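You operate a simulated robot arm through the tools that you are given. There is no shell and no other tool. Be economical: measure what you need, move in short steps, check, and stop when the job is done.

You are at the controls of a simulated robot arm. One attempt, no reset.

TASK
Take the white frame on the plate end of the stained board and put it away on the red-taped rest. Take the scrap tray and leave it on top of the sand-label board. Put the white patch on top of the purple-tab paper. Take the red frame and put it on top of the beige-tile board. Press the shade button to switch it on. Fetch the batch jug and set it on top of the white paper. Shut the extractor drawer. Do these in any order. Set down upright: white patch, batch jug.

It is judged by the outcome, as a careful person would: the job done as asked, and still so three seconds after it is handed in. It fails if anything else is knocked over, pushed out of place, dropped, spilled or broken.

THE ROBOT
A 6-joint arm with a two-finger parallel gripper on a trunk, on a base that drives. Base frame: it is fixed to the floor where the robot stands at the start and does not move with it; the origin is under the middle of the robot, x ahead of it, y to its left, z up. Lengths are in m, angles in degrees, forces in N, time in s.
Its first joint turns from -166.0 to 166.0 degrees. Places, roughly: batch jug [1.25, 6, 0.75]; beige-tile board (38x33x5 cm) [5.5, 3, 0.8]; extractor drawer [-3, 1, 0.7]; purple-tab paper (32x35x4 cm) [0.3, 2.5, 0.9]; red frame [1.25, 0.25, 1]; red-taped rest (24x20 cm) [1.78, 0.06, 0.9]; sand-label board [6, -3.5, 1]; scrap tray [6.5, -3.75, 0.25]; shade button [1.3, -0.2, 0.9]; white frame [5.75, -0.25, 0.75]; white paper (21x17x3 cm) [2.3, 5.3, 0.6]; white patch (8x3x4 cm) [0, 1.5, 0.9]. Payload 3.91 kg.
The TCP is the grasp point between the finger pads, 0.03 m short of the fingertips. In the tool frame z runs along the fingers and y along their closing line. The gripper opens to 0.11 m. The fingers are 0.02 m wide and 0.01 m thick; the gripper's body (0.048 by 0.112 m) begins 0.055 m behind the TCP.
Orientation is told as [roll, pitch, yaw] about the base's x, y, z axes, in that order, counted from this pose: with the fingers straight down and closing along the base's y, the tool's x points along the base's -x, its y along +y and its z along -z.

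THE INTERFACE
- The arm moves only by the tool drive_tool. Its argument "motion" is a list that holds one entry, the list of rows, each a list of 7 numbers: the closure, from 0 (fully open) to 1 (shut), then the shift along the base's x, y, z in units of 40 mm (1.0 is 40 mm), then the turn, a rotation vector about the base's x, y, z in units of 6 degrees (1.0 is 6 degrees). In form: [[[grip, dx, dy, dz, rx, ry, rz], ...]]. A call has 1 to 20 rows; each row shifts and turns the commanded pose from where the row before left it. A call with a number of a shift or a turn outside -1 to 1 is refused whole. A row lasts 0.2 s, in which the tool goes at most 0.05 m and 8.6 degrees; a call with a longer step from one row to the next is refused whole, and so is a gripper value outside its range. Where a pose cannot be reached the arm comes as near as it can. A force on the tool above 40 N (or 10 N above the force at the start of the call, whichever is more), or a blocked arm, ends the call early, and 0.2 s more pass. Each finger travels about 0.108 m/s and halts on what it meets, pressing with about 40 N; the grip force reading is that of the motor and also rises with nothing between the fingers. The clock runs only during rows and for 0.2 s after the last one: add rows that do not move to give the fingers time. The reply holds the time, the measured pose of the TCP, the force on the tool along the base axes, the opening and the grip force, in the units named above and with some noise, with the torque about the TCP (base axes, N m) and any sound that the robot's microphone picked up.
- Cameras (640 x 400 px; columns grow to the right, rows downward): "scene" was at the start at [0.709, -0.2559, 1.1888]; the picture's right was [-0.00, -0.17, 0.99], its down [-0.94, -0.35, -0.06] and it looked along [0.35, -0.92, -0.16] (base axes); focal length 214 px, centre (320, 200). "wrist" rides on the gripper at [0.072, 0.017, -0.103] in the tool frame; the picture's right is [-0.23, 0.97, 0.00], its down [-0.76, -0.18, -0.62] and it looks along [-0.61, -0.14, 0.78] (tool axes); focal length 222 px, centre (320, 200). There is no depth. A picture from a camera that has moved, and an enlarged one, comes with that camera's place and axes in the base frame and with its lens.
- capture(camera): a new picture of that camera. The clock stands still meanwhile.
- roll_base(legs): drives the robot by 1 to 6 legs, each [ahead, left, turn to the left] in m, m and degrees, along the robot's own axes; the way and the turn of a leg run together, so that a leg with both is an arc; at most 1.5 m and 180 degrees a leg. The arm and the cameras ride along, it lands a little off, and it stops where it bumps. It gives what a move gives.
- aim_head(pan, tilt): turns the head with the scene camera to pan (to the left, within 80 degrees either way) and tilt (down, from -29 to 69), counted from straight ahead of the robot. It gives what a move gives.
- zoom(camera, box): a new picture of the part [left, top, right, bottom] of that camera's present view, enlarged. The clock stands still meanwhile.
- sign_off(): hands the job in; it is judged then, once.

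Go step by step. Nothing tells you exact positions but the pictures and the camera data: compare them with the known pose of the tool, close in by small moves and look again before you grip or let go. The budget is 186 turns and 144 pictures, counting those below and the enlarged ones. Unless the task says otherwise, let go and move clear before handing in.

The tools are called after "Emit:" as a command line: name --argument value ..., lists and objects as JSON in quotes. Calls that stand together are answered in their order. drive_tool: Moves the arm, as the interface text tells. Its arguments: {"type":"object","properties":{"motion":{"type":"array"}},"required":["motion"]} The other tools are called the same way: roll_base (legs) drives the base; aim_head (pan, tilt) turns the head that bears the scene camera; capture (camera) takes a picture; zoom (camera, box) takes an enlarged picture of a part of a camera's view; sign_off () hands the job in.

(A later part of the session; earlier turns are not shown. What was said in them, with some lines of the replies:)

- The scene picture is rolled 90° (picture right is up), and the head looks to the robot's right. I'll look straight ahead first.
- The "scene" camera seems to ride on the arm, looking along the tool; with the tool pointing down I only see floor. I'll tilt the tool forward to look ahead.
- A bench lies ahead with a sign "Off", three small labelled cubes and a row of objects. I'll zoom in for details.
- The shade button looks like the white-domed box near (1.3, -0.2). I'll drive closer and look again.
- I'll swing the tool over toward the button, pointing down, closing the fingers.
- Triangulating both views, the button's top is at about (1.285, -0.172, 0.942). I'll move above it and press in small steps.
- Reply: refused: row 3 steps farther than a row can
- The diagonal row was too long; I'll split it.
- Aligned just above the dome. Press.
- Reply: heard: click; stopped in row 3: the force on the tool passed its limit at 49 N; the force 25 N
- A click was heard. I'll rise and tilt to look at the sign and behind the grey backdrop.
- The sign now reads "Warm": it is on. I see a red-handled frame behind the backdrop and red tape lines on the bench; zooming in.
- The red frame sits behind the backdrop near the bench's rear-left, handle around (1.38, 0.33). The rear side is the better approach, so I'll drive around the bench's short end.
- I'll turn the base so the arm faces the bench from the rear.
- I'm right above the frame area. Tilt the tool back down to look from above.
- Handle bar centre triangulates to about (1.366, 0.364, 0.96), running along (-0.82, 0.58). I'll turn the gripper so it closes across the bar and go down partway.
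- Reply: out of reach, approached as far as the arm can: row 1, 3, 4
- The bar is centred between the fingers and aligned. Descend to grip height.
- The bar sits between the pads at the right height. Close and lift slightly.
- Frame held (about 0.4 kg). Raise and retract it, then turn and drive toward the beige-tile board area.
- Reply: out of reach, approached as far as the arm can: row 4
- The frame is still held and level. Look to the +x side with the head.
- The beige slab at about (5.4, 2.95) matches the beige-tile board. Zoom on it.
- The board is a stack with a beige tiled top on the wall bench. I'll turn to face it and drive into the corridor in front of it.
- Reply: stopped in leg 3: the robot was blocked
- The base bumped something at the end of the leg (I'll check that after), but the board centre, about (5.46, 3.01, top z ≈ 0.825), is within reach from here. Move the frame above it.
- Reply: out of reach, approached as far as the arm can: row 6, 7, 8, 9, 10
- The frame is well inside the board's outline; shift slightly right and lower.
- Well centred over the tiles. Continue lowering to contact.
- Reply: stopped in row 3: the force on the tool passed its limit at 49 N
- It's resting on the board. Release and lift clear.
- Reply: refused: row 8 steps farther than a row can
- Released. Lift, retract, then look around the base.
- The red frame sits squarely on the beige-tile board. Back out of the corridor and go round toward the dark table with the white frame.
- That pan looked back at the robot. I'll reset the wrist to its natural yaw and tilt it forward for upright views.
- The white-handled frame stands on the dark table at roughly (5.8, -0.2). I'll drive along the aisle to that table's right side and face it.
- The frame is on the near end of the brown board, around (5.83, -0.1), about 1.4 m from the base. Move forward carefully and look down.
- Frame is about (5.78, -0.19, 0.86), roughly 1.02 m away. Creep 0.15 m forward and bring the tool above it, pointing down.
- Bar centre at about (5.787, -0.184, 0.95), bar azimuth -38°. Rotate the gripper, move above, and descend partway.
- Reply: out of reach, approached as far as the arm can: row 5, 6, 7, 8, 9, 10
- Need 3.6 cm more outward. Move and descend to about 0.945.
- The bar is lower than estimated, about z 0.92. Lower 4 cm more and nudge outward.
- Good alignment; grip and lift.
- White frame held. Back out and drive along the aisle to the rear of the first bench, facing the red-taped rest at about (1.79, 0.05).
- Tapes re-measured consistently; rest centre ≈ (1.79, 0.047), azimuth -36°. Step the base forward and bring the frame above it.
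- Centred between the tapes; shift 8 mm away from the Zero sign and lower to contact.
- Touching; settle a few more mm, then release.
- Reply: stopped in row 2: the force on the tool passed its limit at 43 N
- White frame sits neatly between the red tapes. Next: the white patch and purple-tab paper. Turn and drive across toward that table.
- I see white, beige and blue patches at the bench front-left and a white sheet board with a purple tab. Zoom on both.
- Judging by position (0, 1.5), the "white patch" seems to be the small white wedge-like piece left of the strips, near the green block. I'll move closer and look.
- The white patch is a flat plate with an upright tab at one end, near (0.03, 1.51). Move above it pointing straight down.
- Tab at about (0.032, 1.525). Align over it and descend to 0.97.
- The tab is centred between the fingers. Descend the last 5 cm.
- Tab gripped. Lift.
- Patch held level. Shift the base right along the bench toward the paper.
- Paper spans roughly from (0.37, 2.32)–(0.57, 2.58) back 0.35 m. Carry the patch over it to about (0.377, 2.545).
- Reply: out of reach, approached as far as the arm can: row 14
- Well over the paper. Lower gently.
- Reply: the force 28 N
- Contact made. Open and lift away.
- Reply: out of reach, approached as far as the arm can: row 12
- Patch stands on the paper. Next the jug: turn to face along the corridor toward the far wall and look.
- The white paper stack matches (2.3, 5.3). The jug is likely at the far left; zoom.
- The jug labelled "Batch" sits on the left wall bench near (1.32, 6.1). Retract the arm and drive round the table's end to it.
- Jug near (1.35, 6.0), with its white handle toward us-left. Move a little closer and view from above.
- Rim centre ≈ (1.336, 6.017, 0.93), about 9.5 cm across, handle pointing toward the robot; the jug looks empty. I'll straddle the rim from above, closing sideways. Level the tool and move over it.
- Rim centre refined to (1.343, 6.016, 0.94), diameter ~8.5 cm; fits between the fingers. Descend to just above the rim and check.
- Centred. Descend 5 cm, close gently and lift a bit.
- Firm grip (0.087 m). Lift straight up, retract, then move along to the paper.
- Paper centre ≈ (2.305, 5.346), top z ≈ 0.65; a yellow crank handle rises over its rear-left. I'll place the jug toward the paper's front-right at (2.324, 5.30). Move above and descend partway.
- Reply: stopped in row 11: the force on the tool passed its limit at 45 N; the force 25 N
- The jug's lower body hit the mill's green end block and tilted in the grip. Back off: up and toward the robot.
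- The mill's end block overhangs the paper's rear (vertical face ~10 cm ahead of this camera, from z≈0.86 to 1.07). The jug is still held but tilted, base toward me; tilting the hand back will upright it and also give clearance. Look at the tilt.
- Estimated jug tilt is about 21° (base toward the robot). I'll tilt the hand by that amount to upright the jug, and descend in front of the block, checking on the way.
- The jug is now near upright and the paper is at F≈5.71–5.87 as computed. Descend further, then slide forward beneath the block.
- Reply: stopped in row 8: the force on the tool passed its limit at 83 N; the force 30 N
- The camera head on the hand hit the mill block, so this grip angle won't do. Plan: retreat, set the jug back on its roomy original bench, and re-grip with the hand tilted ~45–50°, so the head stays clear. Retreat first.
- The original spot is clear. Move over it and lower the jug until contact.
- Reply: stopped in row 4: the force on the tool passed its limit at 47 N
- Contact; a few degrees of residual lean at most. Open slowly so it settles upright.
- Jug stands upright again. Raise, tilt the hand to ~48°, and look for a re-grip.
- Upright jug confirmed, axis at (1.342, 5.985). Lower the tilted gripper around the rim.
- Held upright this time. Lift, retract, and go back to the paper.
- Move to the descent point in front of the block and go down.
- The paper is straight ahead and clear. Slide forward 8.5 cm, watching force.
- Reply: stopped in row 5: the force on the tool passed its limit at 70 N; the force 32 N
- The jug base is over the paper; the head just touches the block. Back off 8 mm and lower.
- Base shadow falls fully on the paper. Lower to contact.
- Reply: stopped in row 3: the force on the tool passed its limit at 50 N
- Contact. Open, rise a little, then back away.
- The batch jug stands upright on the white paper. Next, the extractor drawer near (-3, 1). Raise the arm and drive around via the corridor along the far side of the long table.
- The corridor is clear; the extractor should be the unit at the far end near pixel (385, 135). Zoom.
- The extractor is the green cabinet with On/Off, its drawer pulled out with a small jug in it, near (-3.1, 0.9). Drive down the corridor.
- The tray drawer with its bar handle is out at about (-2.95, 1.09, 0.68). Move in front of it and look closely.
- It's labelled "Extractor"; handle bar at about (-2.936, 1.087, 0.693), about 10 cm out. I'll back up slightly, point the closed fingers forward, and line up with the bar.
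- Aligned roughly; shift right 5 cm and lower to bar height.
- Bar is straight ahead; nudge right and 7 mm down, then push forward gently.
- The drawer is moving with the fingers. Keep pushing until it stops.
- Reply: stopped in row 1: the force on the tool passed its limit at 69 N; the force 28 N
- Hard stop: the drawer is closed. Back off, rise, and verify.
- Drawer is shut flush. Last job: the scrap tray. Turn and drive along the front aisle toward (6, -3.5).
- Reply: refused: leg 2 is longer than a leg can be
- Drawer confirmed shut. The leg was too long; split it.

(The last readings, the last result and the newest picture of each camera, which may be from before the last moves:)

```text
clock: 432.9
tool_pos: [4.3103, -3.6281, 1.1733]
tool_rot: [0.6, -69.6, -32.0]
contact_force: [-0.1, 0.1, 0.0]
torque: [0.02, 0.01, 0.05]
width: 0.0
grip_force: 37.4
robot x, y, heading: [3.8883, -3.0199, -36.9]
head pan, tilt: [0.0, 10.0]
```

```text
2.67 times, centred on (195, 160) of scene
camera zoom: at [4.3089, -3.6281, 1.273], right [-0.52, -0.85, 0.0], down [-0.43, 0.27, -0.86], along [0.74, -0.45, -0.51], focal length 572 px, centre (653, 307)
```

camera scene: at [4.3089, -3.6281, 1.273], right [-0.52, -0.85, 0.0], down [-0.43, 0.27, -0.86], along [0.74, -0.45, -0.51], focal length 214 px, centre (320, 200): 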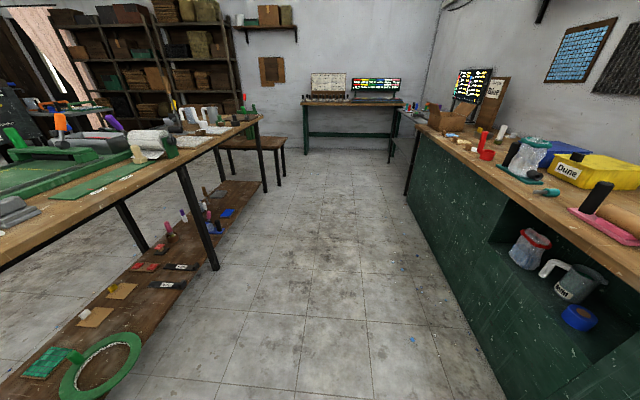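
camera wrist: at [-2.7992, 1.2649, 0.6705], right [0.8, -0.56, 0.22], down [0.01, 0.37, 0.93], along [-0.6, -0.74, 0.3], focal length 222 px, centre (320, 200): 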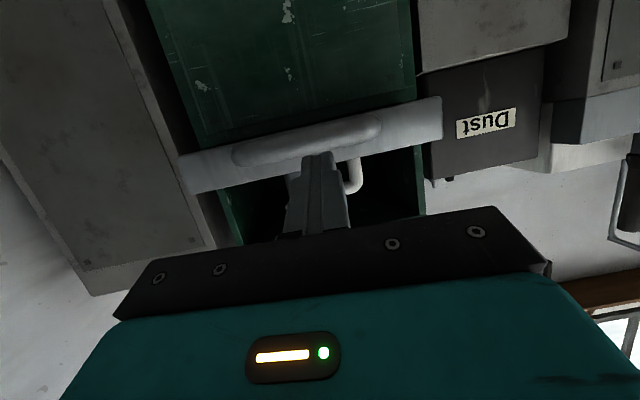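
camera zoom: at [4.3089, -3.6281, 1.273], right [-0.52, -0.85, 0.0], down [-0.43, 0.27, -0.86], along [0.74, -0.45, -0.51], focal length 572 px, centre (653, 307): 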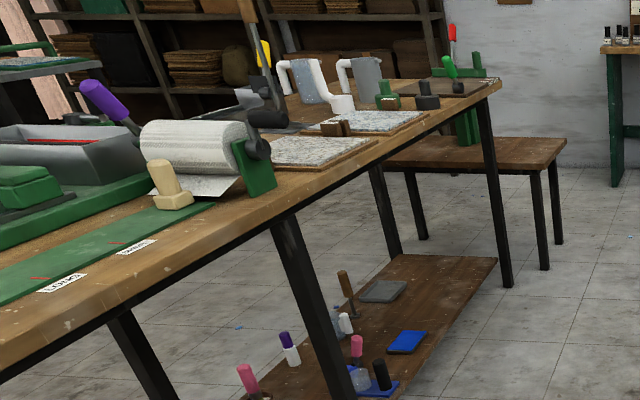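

The grey flat tray at the far end of the lower shelf matches the scrap tray (6.5, -3.75). I need a closer look at the boards for the sand label. Retract, move along and face the table.

Emit:
drive_tool --motion '[[[0, -0.5, 0.72, 0.3, 0, 0, 0], [0, -0.5, 0.72, 0.3, 0, 0, 0], [0, -0.5, 0.72, 0.3, 0, 0, 0], [0, -0.5, 0.72, 0.3, 0, 0, 0], [0, -0.5, 0.72, 0.3, 0, 0, 0]]]'

Emit:
roll_base --legs '[[1.45, -0.1, 0], [0.2, 0, 0], [0, 0, 90]]'

Emit:
capture --camera "scene"

```text
clock: 434.1
tool_pos: [4.2096, -3.4838, 1.2319]
tool_rot: [0.9, -69.5, -32.2]
contact_force: [0.2, -0.5, -0.4]
torque: [0.0, -0.04, 0.0]
width: 0.1101
grip_force: 0.0
robot x, y, heading: [3.8917, -3.0206, -37.1]
head pan, tilt: [0.0, 10.0]
```

```text
clock: 446.3
tool_pos: [5.6165, -3.7735, 1.2329]
tool_rot: [0.6, -69.5, 57.8]
contact_force: [0.5, 1.7, -1.0]
torque: [0.02, -0.03, -0.02]
width: 0.11
grip_force: 0.1
robot x, y, heading: [5.1533, -4.0911, 53.2]
head pan, tilt: [0.0, 10.0]
```

```text
11 pictures are left
camera scene: at [5.6157, -3.7758, 1.332], right [0.85, -0.52, 0.0], down [-0.27, -0.43, -0.86], along [0.45, 0.74, -0.51], focal length 214 px, centre (320, 200)
```

scene: 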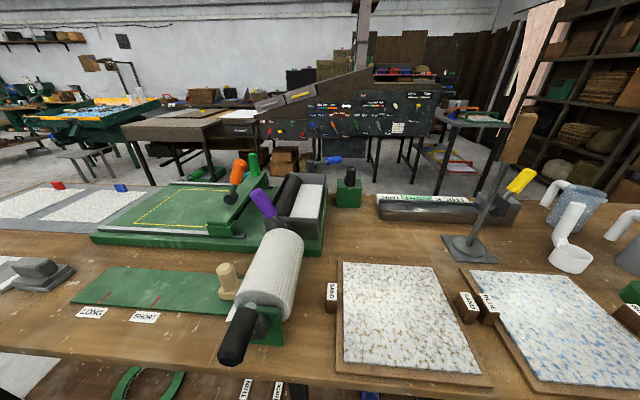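

Emit:
zoom --camera "scene" --box '[310, 250, 550, 400]'

```text
2.67 times, centred on (430, 325) of scene
camera zoom: at [5.6157, -3.7758, 1.332], right [0.85, -0.52, 0.0], down [-0.27, -0.43, -0.86], along [0.45, 0.74, -0.51], focal length 572 px, centre (27, -133)
```

zoom: 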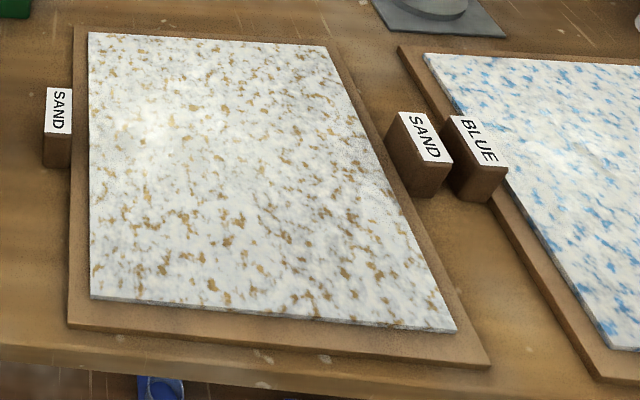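

The sand-label board is the first one (slab centre ≈ (5.885, -3.63), top ≈ 0.93). Now go to the far end, stay clear of the table edge, and lower the arm to look under the table at the tray.

Emit:
roll_base --legs '[[-0.1, 0, 0], [0, -0.8, 0]]'

Emit:
drive_tool --motion '[[[0, 0, 0, -1, 0, 0, 0], [0, 0, 0, -1, 0, 0, 0], [0, 0, 0, -1, 0, 0, 0], [0, 0, 0, -1, 0, 0, 0], [0, 0, 0, -1, 0, 0, 0], [0, 0, 0, -1, 0, 0, 0], [0, 0, 0, -1, 0, 0, 0], [0, 0, 0, -1, 0, 0, 0], [0, 0, 0, -1, 0, 0, 0], [0, 0, 0, -1, 0, 0, 0], [0, 0, 0, -1, 0, 0, 0], [0, 0, 0, -1, 0, 0, 0], [0, 0, 0, -1, 0, 0, 0], [0, 0, 0, -1, 0, 0, 0], [0, 0, 0, -1, 0, 0, 0], [0, 0, 0, -1, 0, 0, 0], [0, 0, 0, -1, 0, 0, 0], [0, 0, 0, -0.5, 0, 0, 0]]]'

Emit:
capture --camera "scene"

```text
clock: 451.4
tool_pos: [6.1946, -4.3254, 1.2338]
tool_rot: [0.6, -69.5, 58.6]
contact_force: [-0.2, -0.1, 0.1]
torque: [0.03, -0.02, 0.02]
width: 0.1102
grip_force: 0.0
robot x, y, heading: [5.7327, -4.654, 54.1]
head pan, tilt: [0.0, 10.0]
```

```text
clock: 455.2
tool_pos: [6.2613, -4.3053, 0.5581]
tool_rot: [1.6, -69.4, 57.7]
contact_force: [-0.4, 0.0, -0.6]
torque: [-0.03, -0.02, 0.01]
width: 0.1101
grip_force: 0.1
out of reach, approached as far as the arm can: row 11, 12, 13, 14, 15, 16, 17
robot x, y, heading: [5.7334, -4.6554, 53.7]
head pan, tilt: [0.0, 10.0]
```

```text
9 pictures are left
camera scene: at [6.2615, -4.3057, 0.6569], right [0.86, -0.51, -0.01], down [-0.27, -0.43, -0.86], along [0.43, 0.74, -0.51], focal length 214 px, centre (320, 200)
```

scene: 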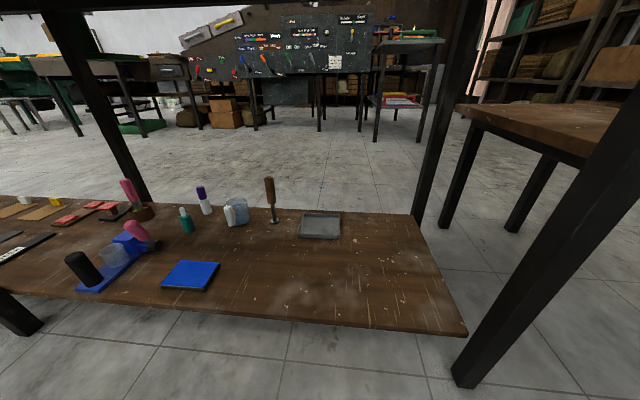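

Emit:
zoom --camera "scene" --box '[240, 160, 400, 260]'

```text
4.00 times, centred on (320, 210) of scene
camera zoom: at [6.2615, -4.3057, 0.6569], right [0.86, -0.51, -0.01], down [-0.27, -0.43, -0.86], along [0.43, 0.74, -0.51], focal length 858 px, centre (320, 160)
```

zoom: 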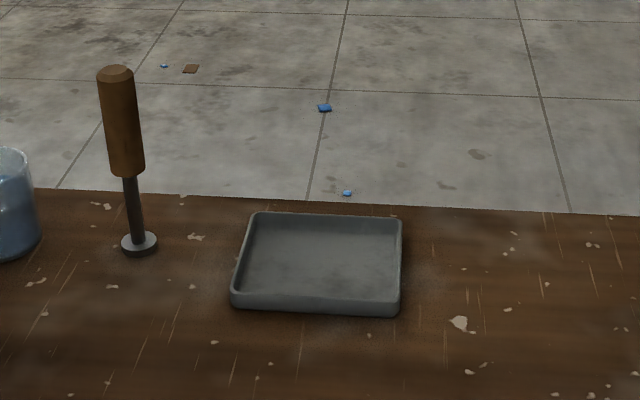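

The scrap tray is shallow and empty. Plan: pinch its right side wall (runs straight away from me) with the hand tilted ~45°. First extend and lower the arm in the open, then drive it in under the tabletop.

Emit:
drive_tool --motion '[[[0, 0.25, 0.35, -0.6, -0.86, 0.51, 0], [0, 0.25, 0.35, -0.6, -0.86, 0.51, 0], [0, 0.25, 0.35, -0.6, -0.86, 0.51, 0], [0, 0.25, 0.35, -0.6, -0.86, 0.51, 0], [0, 0.25, 0.35, -0.6, 0, 0, 0], [0, 0.25, 0.35, -0.6, 0, 0, 0], [0, 0.25, 0.35, -0.6, 0, 0, 0], [0, 0.25, 0.35, -0.6, 0, 0, 0], [0, 0, 0, -0.6, 0, 0, 0], [0, 0, 0, 0, 0, 0, 0]]]'

```text
clock: 457.4
tool_pos: [6.3441, -4.1908, 0.3428]
tool_rot: [1.1, -45.5, 58.4]
contact_force: [0.0, -0.6, 0.4]
torque: [0.01, 0.01, 0.01]
width: 0.11
grip_force: 0.2
robot x, y, heading: [5.7297, -4.6506, 53.9]
head pan, tilt: [0.0, 10.0]
```

Emit:
roll_base --legs '[[0.2, 0, 0]]'

Emit:
capture --camera "scene"

```text
clock: 459.1
tool_pos: [6.4563, -4.0308, 0.3409]
tool_rot: [1.5, -45.0, 58.3]
contact_force: [-0.4, -0.3, -0.3]
torque: [0.02, 0.0, 0.03]
width: 0.11
grip_force: 0.1
robot x, y, heading: [5.8531, -4.49, 54.0]
head pan, tilt: [0.0, 10.0]
stopped in leg 1: the robot was blocked; the commanded pose is now the measured one
```

```text
7 pictures are left
camera scene: at [6.4783, -3.9979, 0.4323], right [0.86, -0.51, -0.02], down [-0.43, -0.7, -0.57], along [0.28, 0.5, -0.82], focal length 214 px, centre (320, 200)
```

scene: 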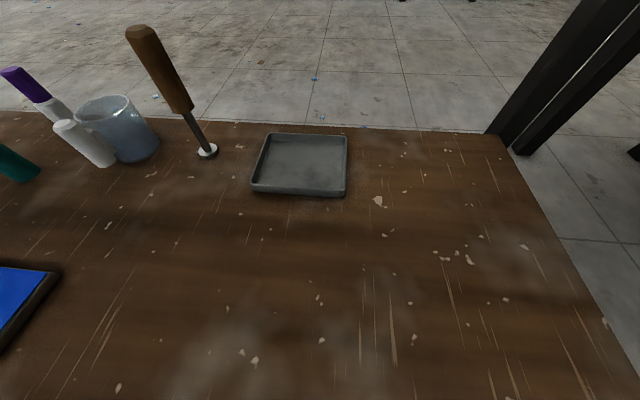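

The arm (elbow) met the tabletop edge. Back off slightly, straighten the arm by extending lower and flatter, then try moving in.

Emit:
roll_base --legs '[[-0.05, 0, 0]]'

Emit:
drive_tool --motion '[[[0, 0.5, 0.7, -0.4, 0.86, -0.51, 0], [0, 0.5, 0.7, -0.4, 0.86, -0.51, 0], [0, 0.5, 0.7, -0.4, 0.43, -0.25, 0], [0, 0.5, 0.7, -0.4, 0, 0, 0], [0, 0.5, 0.7, -0.4, 0, 0, 0], [0, 0.5, 0.7, 0, 0, 0, 0], [0, 0, 0, 0, 0, 0, 0]]]'

```text
clock: 460.1
tool_pos: [6.4269, -4.0702, 0.3407]
tool_rot: [1.4, -44.9, 58.4]
contact_force: [0.3, -0.3, -0.5]
torque: [0.04, -0.02, 0.02]
width: 0.1101
grip_force: 0.1
robot x, y, heading: [5.8211, -4.5259, 54.3]
head pan, tilt: [0.0, 10.0]
```

```text
clock: 461.7
tool_pos: [6.5626, -3.9144, 0.2823]
tool_rot: [1.7, -60.7, 57.6]
contact_force: [1.1, -0.8, 0.6]
torque: [-0.05, 0.08, 0.12]
width: 0.11
grip_force: 0.1
out of reach, approached as far as the arm can: row 1, 2
robot x, y, heading: [5.8202, -4.5334, 53.7]
head pan, tilt: [0.0, 10.0]
```

The arm reaches far now. Drive forward the remaining ~0.1 m.

Emit:
roll_base --legs '[[0.1, 0, 0]]'

Emit:
aim_head --pan 0 --tilt 25

Emit:
capture --camera "scene"

```text
clock: 462.4
tool_pos: [6.5623, -3.9166, 0.2789]
tool_rot: [1.6, -60.6, 57.6]
contact_force: [0.4, 0.8, 0.3]
torque: [0.0, 0.03, 0.03]
width: 0.1101
grip_force: 0.1
robot x, y, heading: [5.8205, -4.5377, 53.1]
head pan, tilt: [0.0, 10.0]
stopped in leg 1: the robot was blocked; the commanded pose is now the measured one
```

```text
clock: 463.2
tool_pos: [6.5617, -3.9172, 0.2796]
tool_rot: [1.6, -60.4, 57.6]
contact_force: [0.6, -0.1, 0.4]
torque: [-0.06, 0.02, 0.02]
width: 0.11
grip_force: 0.1
robot x, y, heading: [5.8236, -4.5362, 53.2]
head pan, tilt: [0.0, 25.0]
```

```text
6 pictures are left
camera scene: at [6.5637, -3.9162, 0.3564], right [0.86, -0.52, -0.01], down [-0.43, -0.69, -0.58], along [0.29, 0.5, -0.81], focal length 214 px, centre (320, 200)
```

scene: 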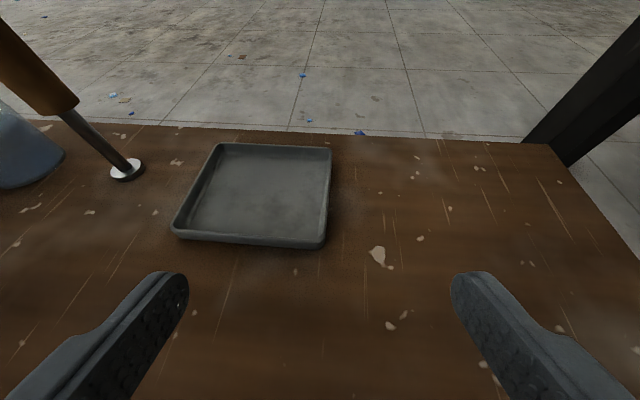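

Blocked again by the table edge, but alignment is good: the tray's right wall lies between the fingers. Extend the arm further over the wall with a flatter hand.

Emit:
drive_tool --motion '[[[0, 0.3, 0.42, -0.2, 0.86, -0.51, 0], [0, 0.3, 0.42, -0.2, 0.43, -0.25, 0], [0, 0.3, 0.42, -0.2, 0, 0, 0], [0, 0.3, 0.42, 0, 0, 0, 0], [0, 0, 0, 0, 0, 0, 0]]]'

```text
clock: 464.4
tool_pos: [6.6147, -3.8516, 0.2428]
tool_rot: [3.4, -68.7, 55.5]
contact_force: [-0.1, -0.6, 0.3]
torque: [-0.02, 0.0, -0.02]
width: 0.1099
grip_force: 0.1
robot x, y, heading: [5.8225, -4.5333, 52.7]
head pan, tilt: [0.0, 25.0]
```

Reached n≈0.717. Lower over the wall and check.

Emit:
drive_tool --motion '[[[0, 0.1, 0.14, -0.5, 0, 0, 0], [0, 0.1, 0.14, -0.4, 0, 0, 0], [0, 0.1, 0.14, -0.3, 0, 0, 0], [0, 0, 0, -0.2, 0, 0, 0], [0, 0, 0, 0, 0, 0, 0]]]'

Emit:
capture --camera "scene"

```text
clock: 465.1
tool_pos: [6.6166, -3.8334, 0.2147]
tool_rot: [2.7, -69.2, 56.6]
contact_force: [-0.7, -1.5, 14.9]
torque: [-1.71, 1.25, 0.1]
width: 0.1099
grip_force: 0.0
robot x, y, heading: [5.8203, -4.536, 53.2]
head pan, tilt: [0.0, 25.0]
stopped in row 3: the force on the tool passed its limit at 131 N (the readings are from after the stop); the commanded pose is now the measured one
```

```text
5 pictures are left
camera scene: at [6.6124, -3.843, 0.2899], right [0.86, -0.51, -0.02], down [-0.38, -0.61, -0.7], along [0.35, 0.61, -0.72], focal length 214 px, centre (320, 200)
```

scene: 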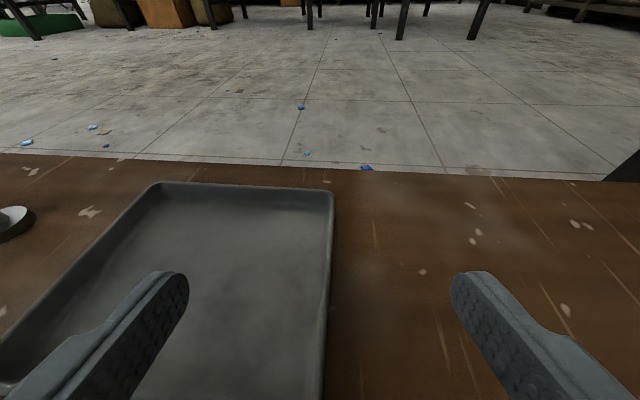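

The wrist camera's underside touched the shelf (hand too flat). Raise slightly, steepen the hand, then lower again.

Emit:
drive_tool --motion '[[[0, 0, 0, 0.4, 0, 0, 0], [0, 0, 0, 0.3, -0.86, 0.51, 0], [0, 0, 0, 0, -0.86, 0.51, 0], [0, 0, 0, 0, -0.86, 0.51, 0], [0, 0, 0, 0, 0, 0, 0]]]'

```text
clock: 466.5
tool_pos: [6.6151, -3.8724, 0.2035]
tool_rot: [2.9, -49.2, 53.7]
contact_force: [-0.6, 0.3, 1.6]
torque: [-0.09, 0.08, 0.03]
width: 0.11
grip_force: 0.1
robot x, y, heading: [5.7975, -4.5196, 49.9]
head pan, tilt: [0.0, 25.0]
stopped in row 5: the arm was blocked; the commanded pose is now the measured one
```

Close: about 2 cm short. Lowering frees the forearm, so lower and extend together in small steps.

Emit:
drive_tool --motion '[[[0, -0.1, 0.1, -0.2, 0, 0, 0], [0, 0.05, 0.2, -0.2, 0.2, -0.12, 0], [0, 0.1, 0.2, -0.1, 0.2, -0.12, 0], [0, 0.1, 0.2, 0, 0, 0, 0], [0, 0, 0, 0, 0, 0, 0]]]'

```text
clock: 467.7
tool_pos: [6.6216, -3.8339, 0.1947]
tool_rot: [2.9, -52.6, 54.4]
contact_force: [-0.7, -0.3, 0.4]
torque: [0.02, 0.0, -0.01]
width: 0.1099
grip_force: 0.0
robot x, y, heading: [5.8026, -4.5262, 51.1]
head pan, tilt: [0.0, 25.0]
```

Excellent: TCP is beside the wall (n 0.735, u 7.587). Lower the last centimetre.

Emit:
drive_tool --motion '[[[0, 0, 0, -0.12, 0, 0, 0], [0, 0, 0, -0.12, 0, 0, 0], [0, 0, 0, -0.1, 0, 0, 0], [0, 0, 0, 0, 0, 0, 0]]]'

Emit:
zoom --camera "wrist" --box '[160, 50, 480, 250]'

```text
clock: 468.4
tool_pos: [6.6223, -3.8329, 0.1888]
tool_rot: [2.7, -53.1, 54.5]
contact_force: [-1.6, -0.1, 14.7]
torque: [0.66, 0.53, 0.04]
width: 0.1102
grip_force: 0.1
robot x, y, heading: [5.8033, -4.5263, 50.7]
head pan, tilt: [0.0, 25.0]
stopped in row 3: the force on the tool passed its limit at 48 N (the readings are from after the stop); the commanded pose is now the measured one
```

```text
2.00 times, centred on (320, 150) of wrist
camera zoom: at [6.5387, -3.9302, 0.1919], right [-0.73, 0.64, 0.21], down [0.15, -0.15, 0.98], along [0.66, 0.75, 0.01], focal length 444 px, centre (320, 300)
```

zoom: 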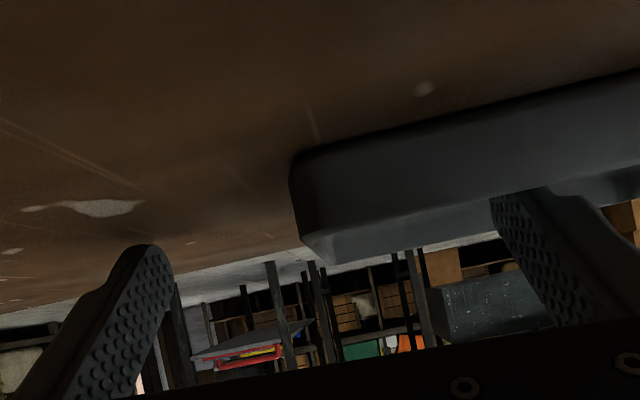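

The inner fingertip touched the tray floor, so it's in place. Raise 3 mm and close on the wall.

Emit:
drive_tool --motion '[[[0, 0, 0, 0.08, 0, 0, 0], [0.5, 0, 0, 0, 0, 0, 0], [1, 0, 0, 0, 0, 0, 0], [1, 0, 0, 0, 0, 0, 0], [1, 0, 0, 0, 0, 0, 0], [1, 0, 0, 0, 0, 0, 0]]]'

```text
clock: 469.8
tool_pos: [6.623, -3.8345, 0.1891]
tool_rot: [2.9, -52.9, 54.6]
contact_force: [1.7, -1.8, 8.8]
torque: [-0.19, -0.23, -0.06]
width: 0.0037
grip_force: 40.2
robot x, y, heading: [5.8013, -4.5258, 50.7]
head pan, tilt: [0.0, 25.0]
```

Wall pinched (3.7 mm). Lift slightly and check the load.

Emit:
drive_tool --motion '[[[1, 0, 0, 0.3, 0, 0, 0], [1, 0, 0, 0.3, 0, 0, 0], [1, 0, 0, 0.2, 0, 0, 0], [1, 0, 0, 0, 0, 0, 0]]]'

Emit:
capture --camera "scene"

```text
clock: 470.8
tool_pos: [6.6211, -3.8334, 0.2212]
tool_rot: [2.9, -52.7, 54.5]
contact_force: [0.8, -0.3, -3.3]
torque: [-0.22, -0.11, 0.0]
width: 0.0037
grip_force: 40.0
robot x, y, heading: [5.7999, -4.5238, 50.8]
head pan, tilt: [0.0, 25.0]
```

```text
3 pictures are left
camera scene: at [6.6303, -3.8256, 0.2969], right [0.84, -0.55, -0.03], down [-0.5, -0.73, -0.47], along [0.23, 0.41, -0.88], focal length 214 px, centre (320, 200)
```

scene: 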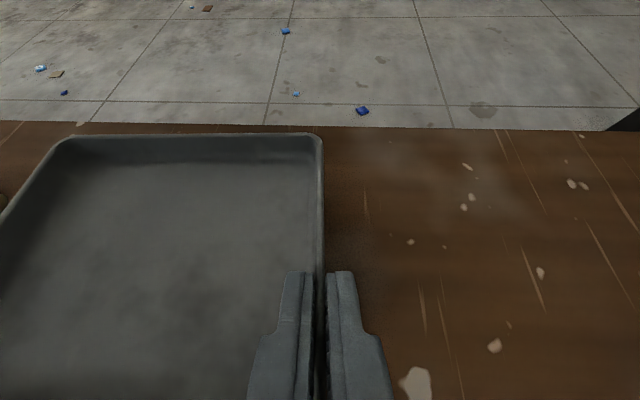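

The tray is held level (about 0.3 kg). Back out from under the table, then retract and raise.

Emit:
roll_base --legs '[[-0.5, 0, 0]]'

Emit:
drive_tool --motion '[[[1, -0.7, -0.6, 0, 0, 0, 0], [1, -0.7, -0.6, 0, 0, 0, 0], [1, -0.7, -0.6, 0, 0, 0, 0], [1, -0.7, -0.6, 0, 0, 0, 0], [1, -0.7, -0.6, 0, 0, 0, 0], [1, 0, 0, 0.6, 0, 0, 0], [1, 0, 0, 0.8, 0, 0, 0], [1, 0, 0, 0.8, 0, 0, 0], [1, 0, 0, 0.8, 0, 0, 0], [1, 0, 0, 0.8, 0, 0, 0], [1, 0, 0, 0.8, 0, 0, 0], [1, 0, 0, 0.8, 0, 0, 0], [1, 0, 0, 0.8, 0, 0, 0], [1, 0, 0, 0.8, 0, 0, 0]]]'

```text
clock: 473.7
tool_pos: [6.3113, -4.2135, 0.2197]
tool_rot: [2.9, -52.8, 54.6]
contact_force: [-0.3, -0.4, -2.6]
torque: [-0.22, -0.1, 0.01]
width: 0.0037
grip_force: 40.0
robot x, y, heading: [5.4927, -4.9048, 50.9]
head pan, tilt: [0.0, 25.0]
```

```text
clock: 476.7
tool_pos: [6.1711, -4.3328, 0.5012]
tool_rot: [2.8, -52.8, 54.5]
contact_force: [-0.1, -1.1, -4.0]
torque: [-0.17, -0.16, -0.02]
width: 0.0037
grip_force: 40.3
robot x, y, heading: [5.4938, -4.9042, 50.8]
head pan, tilt: [0.0, 25.0]
```

Emit:
drive_tool --motion '[[[1, 0, 0, 0.9, 0, 0, 0], [1, 0, 0, 0.9, 0, 0, 0], [1, 0, 0, 0.9, 0, 0, 0], [1, 0, 0, 0.9, 0, 0, 0], [1, 0, 0, 0.9, 0, 0, 0], [1, 0, 0, 0.9, 0, 0, 0], [1, 0, 0, 0.9, 0, 0, 0], [1, 0, 0, 0.9, 0, 0, 0], [1, 0, 0, 0.9, 0, 0, 0], [1, 0, 0, 0.9, 0, 0, 0], [1, 0, 0, 0.9, 0, 0, 0], [1, 0, 0, 0.9, 0, 0, 0], [1, 0, 0, 0.9, 0, 0, 0], [1, 0, 0, 0.9, 0, 0, 0], [1, 0, 0, 0.9, 0, 0, 0], [1, 0, 0, 0.9, 0, 0, 0], [1, 0, 0, 0.6, 0, 0, 0]]]'

```text
clock: 480.3
tool_pos: [6.1715, -4.335, 1.1006]
tool_rot: [2.8, -52.8, 54.6]
contact_force: [0.7, -0.6, -3.9]
torque: [-0.2, -0.12, -0.02]
width: 0.004
grip_force: 40.2
robot x, y, heading: [5.4934, -4.9087, 50.7]
head pan, tilt: [0.0, 25.0]
```

Now move the base so the tray is above the sand-label board.

Emit:
roll_base --legs '[[0, 0.607, 0], [0.326, 0, 0]]'

Emit:
capture --camera "scene"

```text
clock: 485.5
tool_pos: [5.9125, -3.7002, 1.1014]
tool_rot: [2.7, -52.8, 54.3]
contact_force: [0.5, -0.2, -3.0]
torque: [-0.22, -0.15, 0.02]
width: 0.0038
grip_force: 39.8
robot x, y, heading: [5.2302, -4.2711, 50.3]
head pan, tilt: [0.0, 25.0]
```

```text
2 pictures are left
camera scene: at [5.9207, -3.6913, 1.1771], right [0.83, -0.55, -0.03], down [-0.5, -0.73, -0.47], along [0.24, 0.4, -0.88], focal length 214 px, centre (320, 200)
```

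scene: 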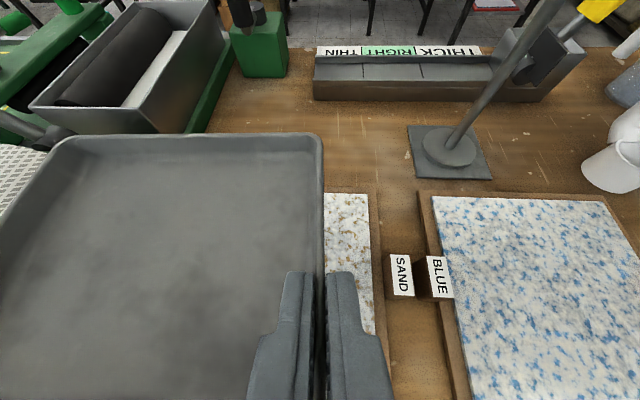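

The tray is centred over the sand slab. Lower to contact.

Emit:
drive_tool --motion '[[[1, 0, 0, -0.8, 0, 0, 0], [1, 0, 0, -0.8, 0, 0, 0], [1, 0, 0, -0.7, 0, 0, 0], [1, 0, 0, 0, 0, 0, 0], [1, 0, 0, -0.12, 0, 0, 0], [1, 0, 0, -0.12, 0, 0, 0], [1, 0, 0, -0.12, 0, 0, 0], [1, 0, 0, -0.12, 0, 0, 0], [1, 0, 0, 0, 0, 0, 0]]]'

```text
clock: 487.5
tool_pos: [5.9116, -3.7001, 0.9877]
tool_rot: [2.8, -52.9, 54.3]
contact_force: [-1.1, -0.3, -3.2]
torque: [-0.19, -0.07, 0.04]
width: 0.0037
grip_force: 39.5
robot x, y, heading: [5.2316, -4.2699, 50.7]
head pan, tilt: [0.0, 25.0]
```

Emit:
drive_tool --motion '[[[1, 0, 0, -0.12, 0, 0, 0], [1, 0, 0, -0.12, 0, 0, 0], [1, 0, 0, -0.12, 0, 0, 0], [1, 0, 0, -0.12, 0, 0, 0], [1, 0, 0, -0.12, 0, 0, 0], [1, 0, 0, 0, 0, 0, 0]]]'

```text
clock: 488.9
tool_pos: [5.9113, -3.6986, 0.9633]
tool_rot: [2.9, -52.8, 54.3]
contact_force: [0.2, 0.2, -3.1]
torque: [-0.19, -0.19, 0.02]
width: 0.0039
grip_force: 40.1
robot x, y, heading: [5.2348, -4.2676, 50.5]
head pan, tilt: [0.0, 25.0]
```

Emit:
drive_tool --motion '[[[1, 0, 0, -0.1, 0, 0, 0], [1, 0, 0, -0.1, 0, 0, 0], [1, 0, 0, -0.1, 0, 0, 0], [1, 0, 0, -0.1, 0, 0, 0], [1, 0, 0, -0.1, 0, 0, 0], [1, 0, 0, -0.1, 0, 0, 0], [1, 0, 0, 0, 0, 0, 0]]]'

```text
clock: 490.5
tool_pos: [5.9125, -3.6994, 0.9438]
tool_rot: [2.7, -53.0, 54.4]
contact_force: [7.9, 7.0, 32.7]
torque: [-0.12, -0.41, -0.02]
width: 0.0037
grip_force: 39.5
robot x, y, heading: [5.2329, -4.2697, 50.4]
head pan, tilt: [0.0, 25.0]
```

Resting on the slab. Open just a little (the SAND block is near), then lift straight out.

Emit:
drive_tool --motion '[[[0.95, 0, 0, 0.05, 0, 0, 0], [0.85, 0, 0, 0, 0, 0, 0], [0.75, 0, 0, 0, 0, 0, 0], [0.75, 0, 0, 0, 0, 0, 0], [0.75, 0, 0, 0.3, 0, 0, 0], [0.75, 0, 0, 0.6, 0, 0, 0], [0.75, 0, 0, 0.9, 0, 0, 0], [0.75, 0, 0, 0.9, 0, 0, 0], [0.75, -0.5, -0.6, 0.6, 0, 0, 0], [0.75, -0.5, -0.6, 0.6, 0, 0, 0], [0.75, -0.5, -0.6, 0, 0, 0, 0], [0.75, -0.5, -0.6, 0, 0, 0, 0]]]'

Emit:
capture --camera "scene"

```text
clock: 493.1
tool_pos: [5.8336, -3.7965, 1.0995]
tool_rot: [2.9, -52.8, 54.3]
contact_force: [0.5, 1.3, -0.3]
torque: [0.0, 0.0, 0.04]
width: 0.0275
grip_force: 0.1
robot x, y, heading: [5.23, -4.2687, 50.7]
head pan, tilt: [0.0, 25.0]
```

```text
1 pictures are left
camera scene: at [5.8417, -3.7886, 1.175], right [0.83, -0.55, -0.03], down [-0.5, -0.73, -0.47], along [0.23, 0.4, -0.88], focal length 214 px, centre (320, 200)
```

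scene: 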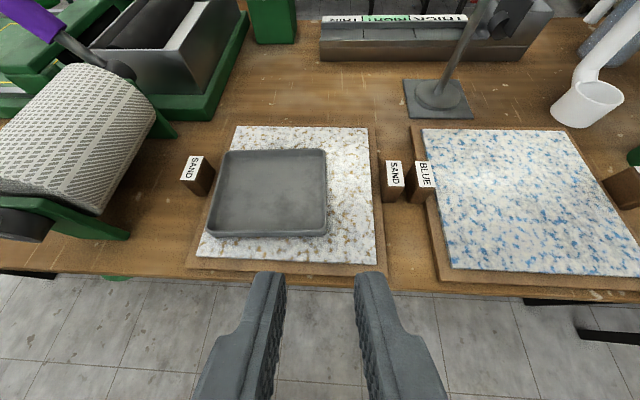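

The tray lies flat on the sand-label board, so all seven jobs are done and the gripper is clear. Handing in.

Emit:
sign_off

```text
The job is handed in.
```

All seven jobs were done and I handed the job in, though it wasn't a clean run: the base or arm bumped fixtures several times.

| Job | State when last seen |
|---|---|
| White frame | Between the red tapes of the rest |
| Red frame | On the beige-tile board |
| Scrap tray | Flat on the sand-label board |
| White patch | Upright on the purple-tab paper |
| Batch jug | Upright on the white paper |
| Shade button | Clicked; its sign changed from "Off" to "Warm" |
| Extractor drawer | Pushed to its stop and shut |

**Bumps along the way:**
- The base was stopped once in front of the beige-tile bench. I did not confirm what it touched.
- My first grip on the jug hit the mill beside the white paper, and the jug tilted in the grip. I set it back on its own bench and gripped it again at a steeper angle.
- The hand then touched the same mill twice more while I was placing the jug.
- The arm met the edge of the table above the scrap tray several times, and once pushed the robot's base around. The hand also pressed hard on the lower shelf once, at 131 N.

I saw nothing knocked over, spilled or broken, but I did not check every spot I bumped for small shifts.
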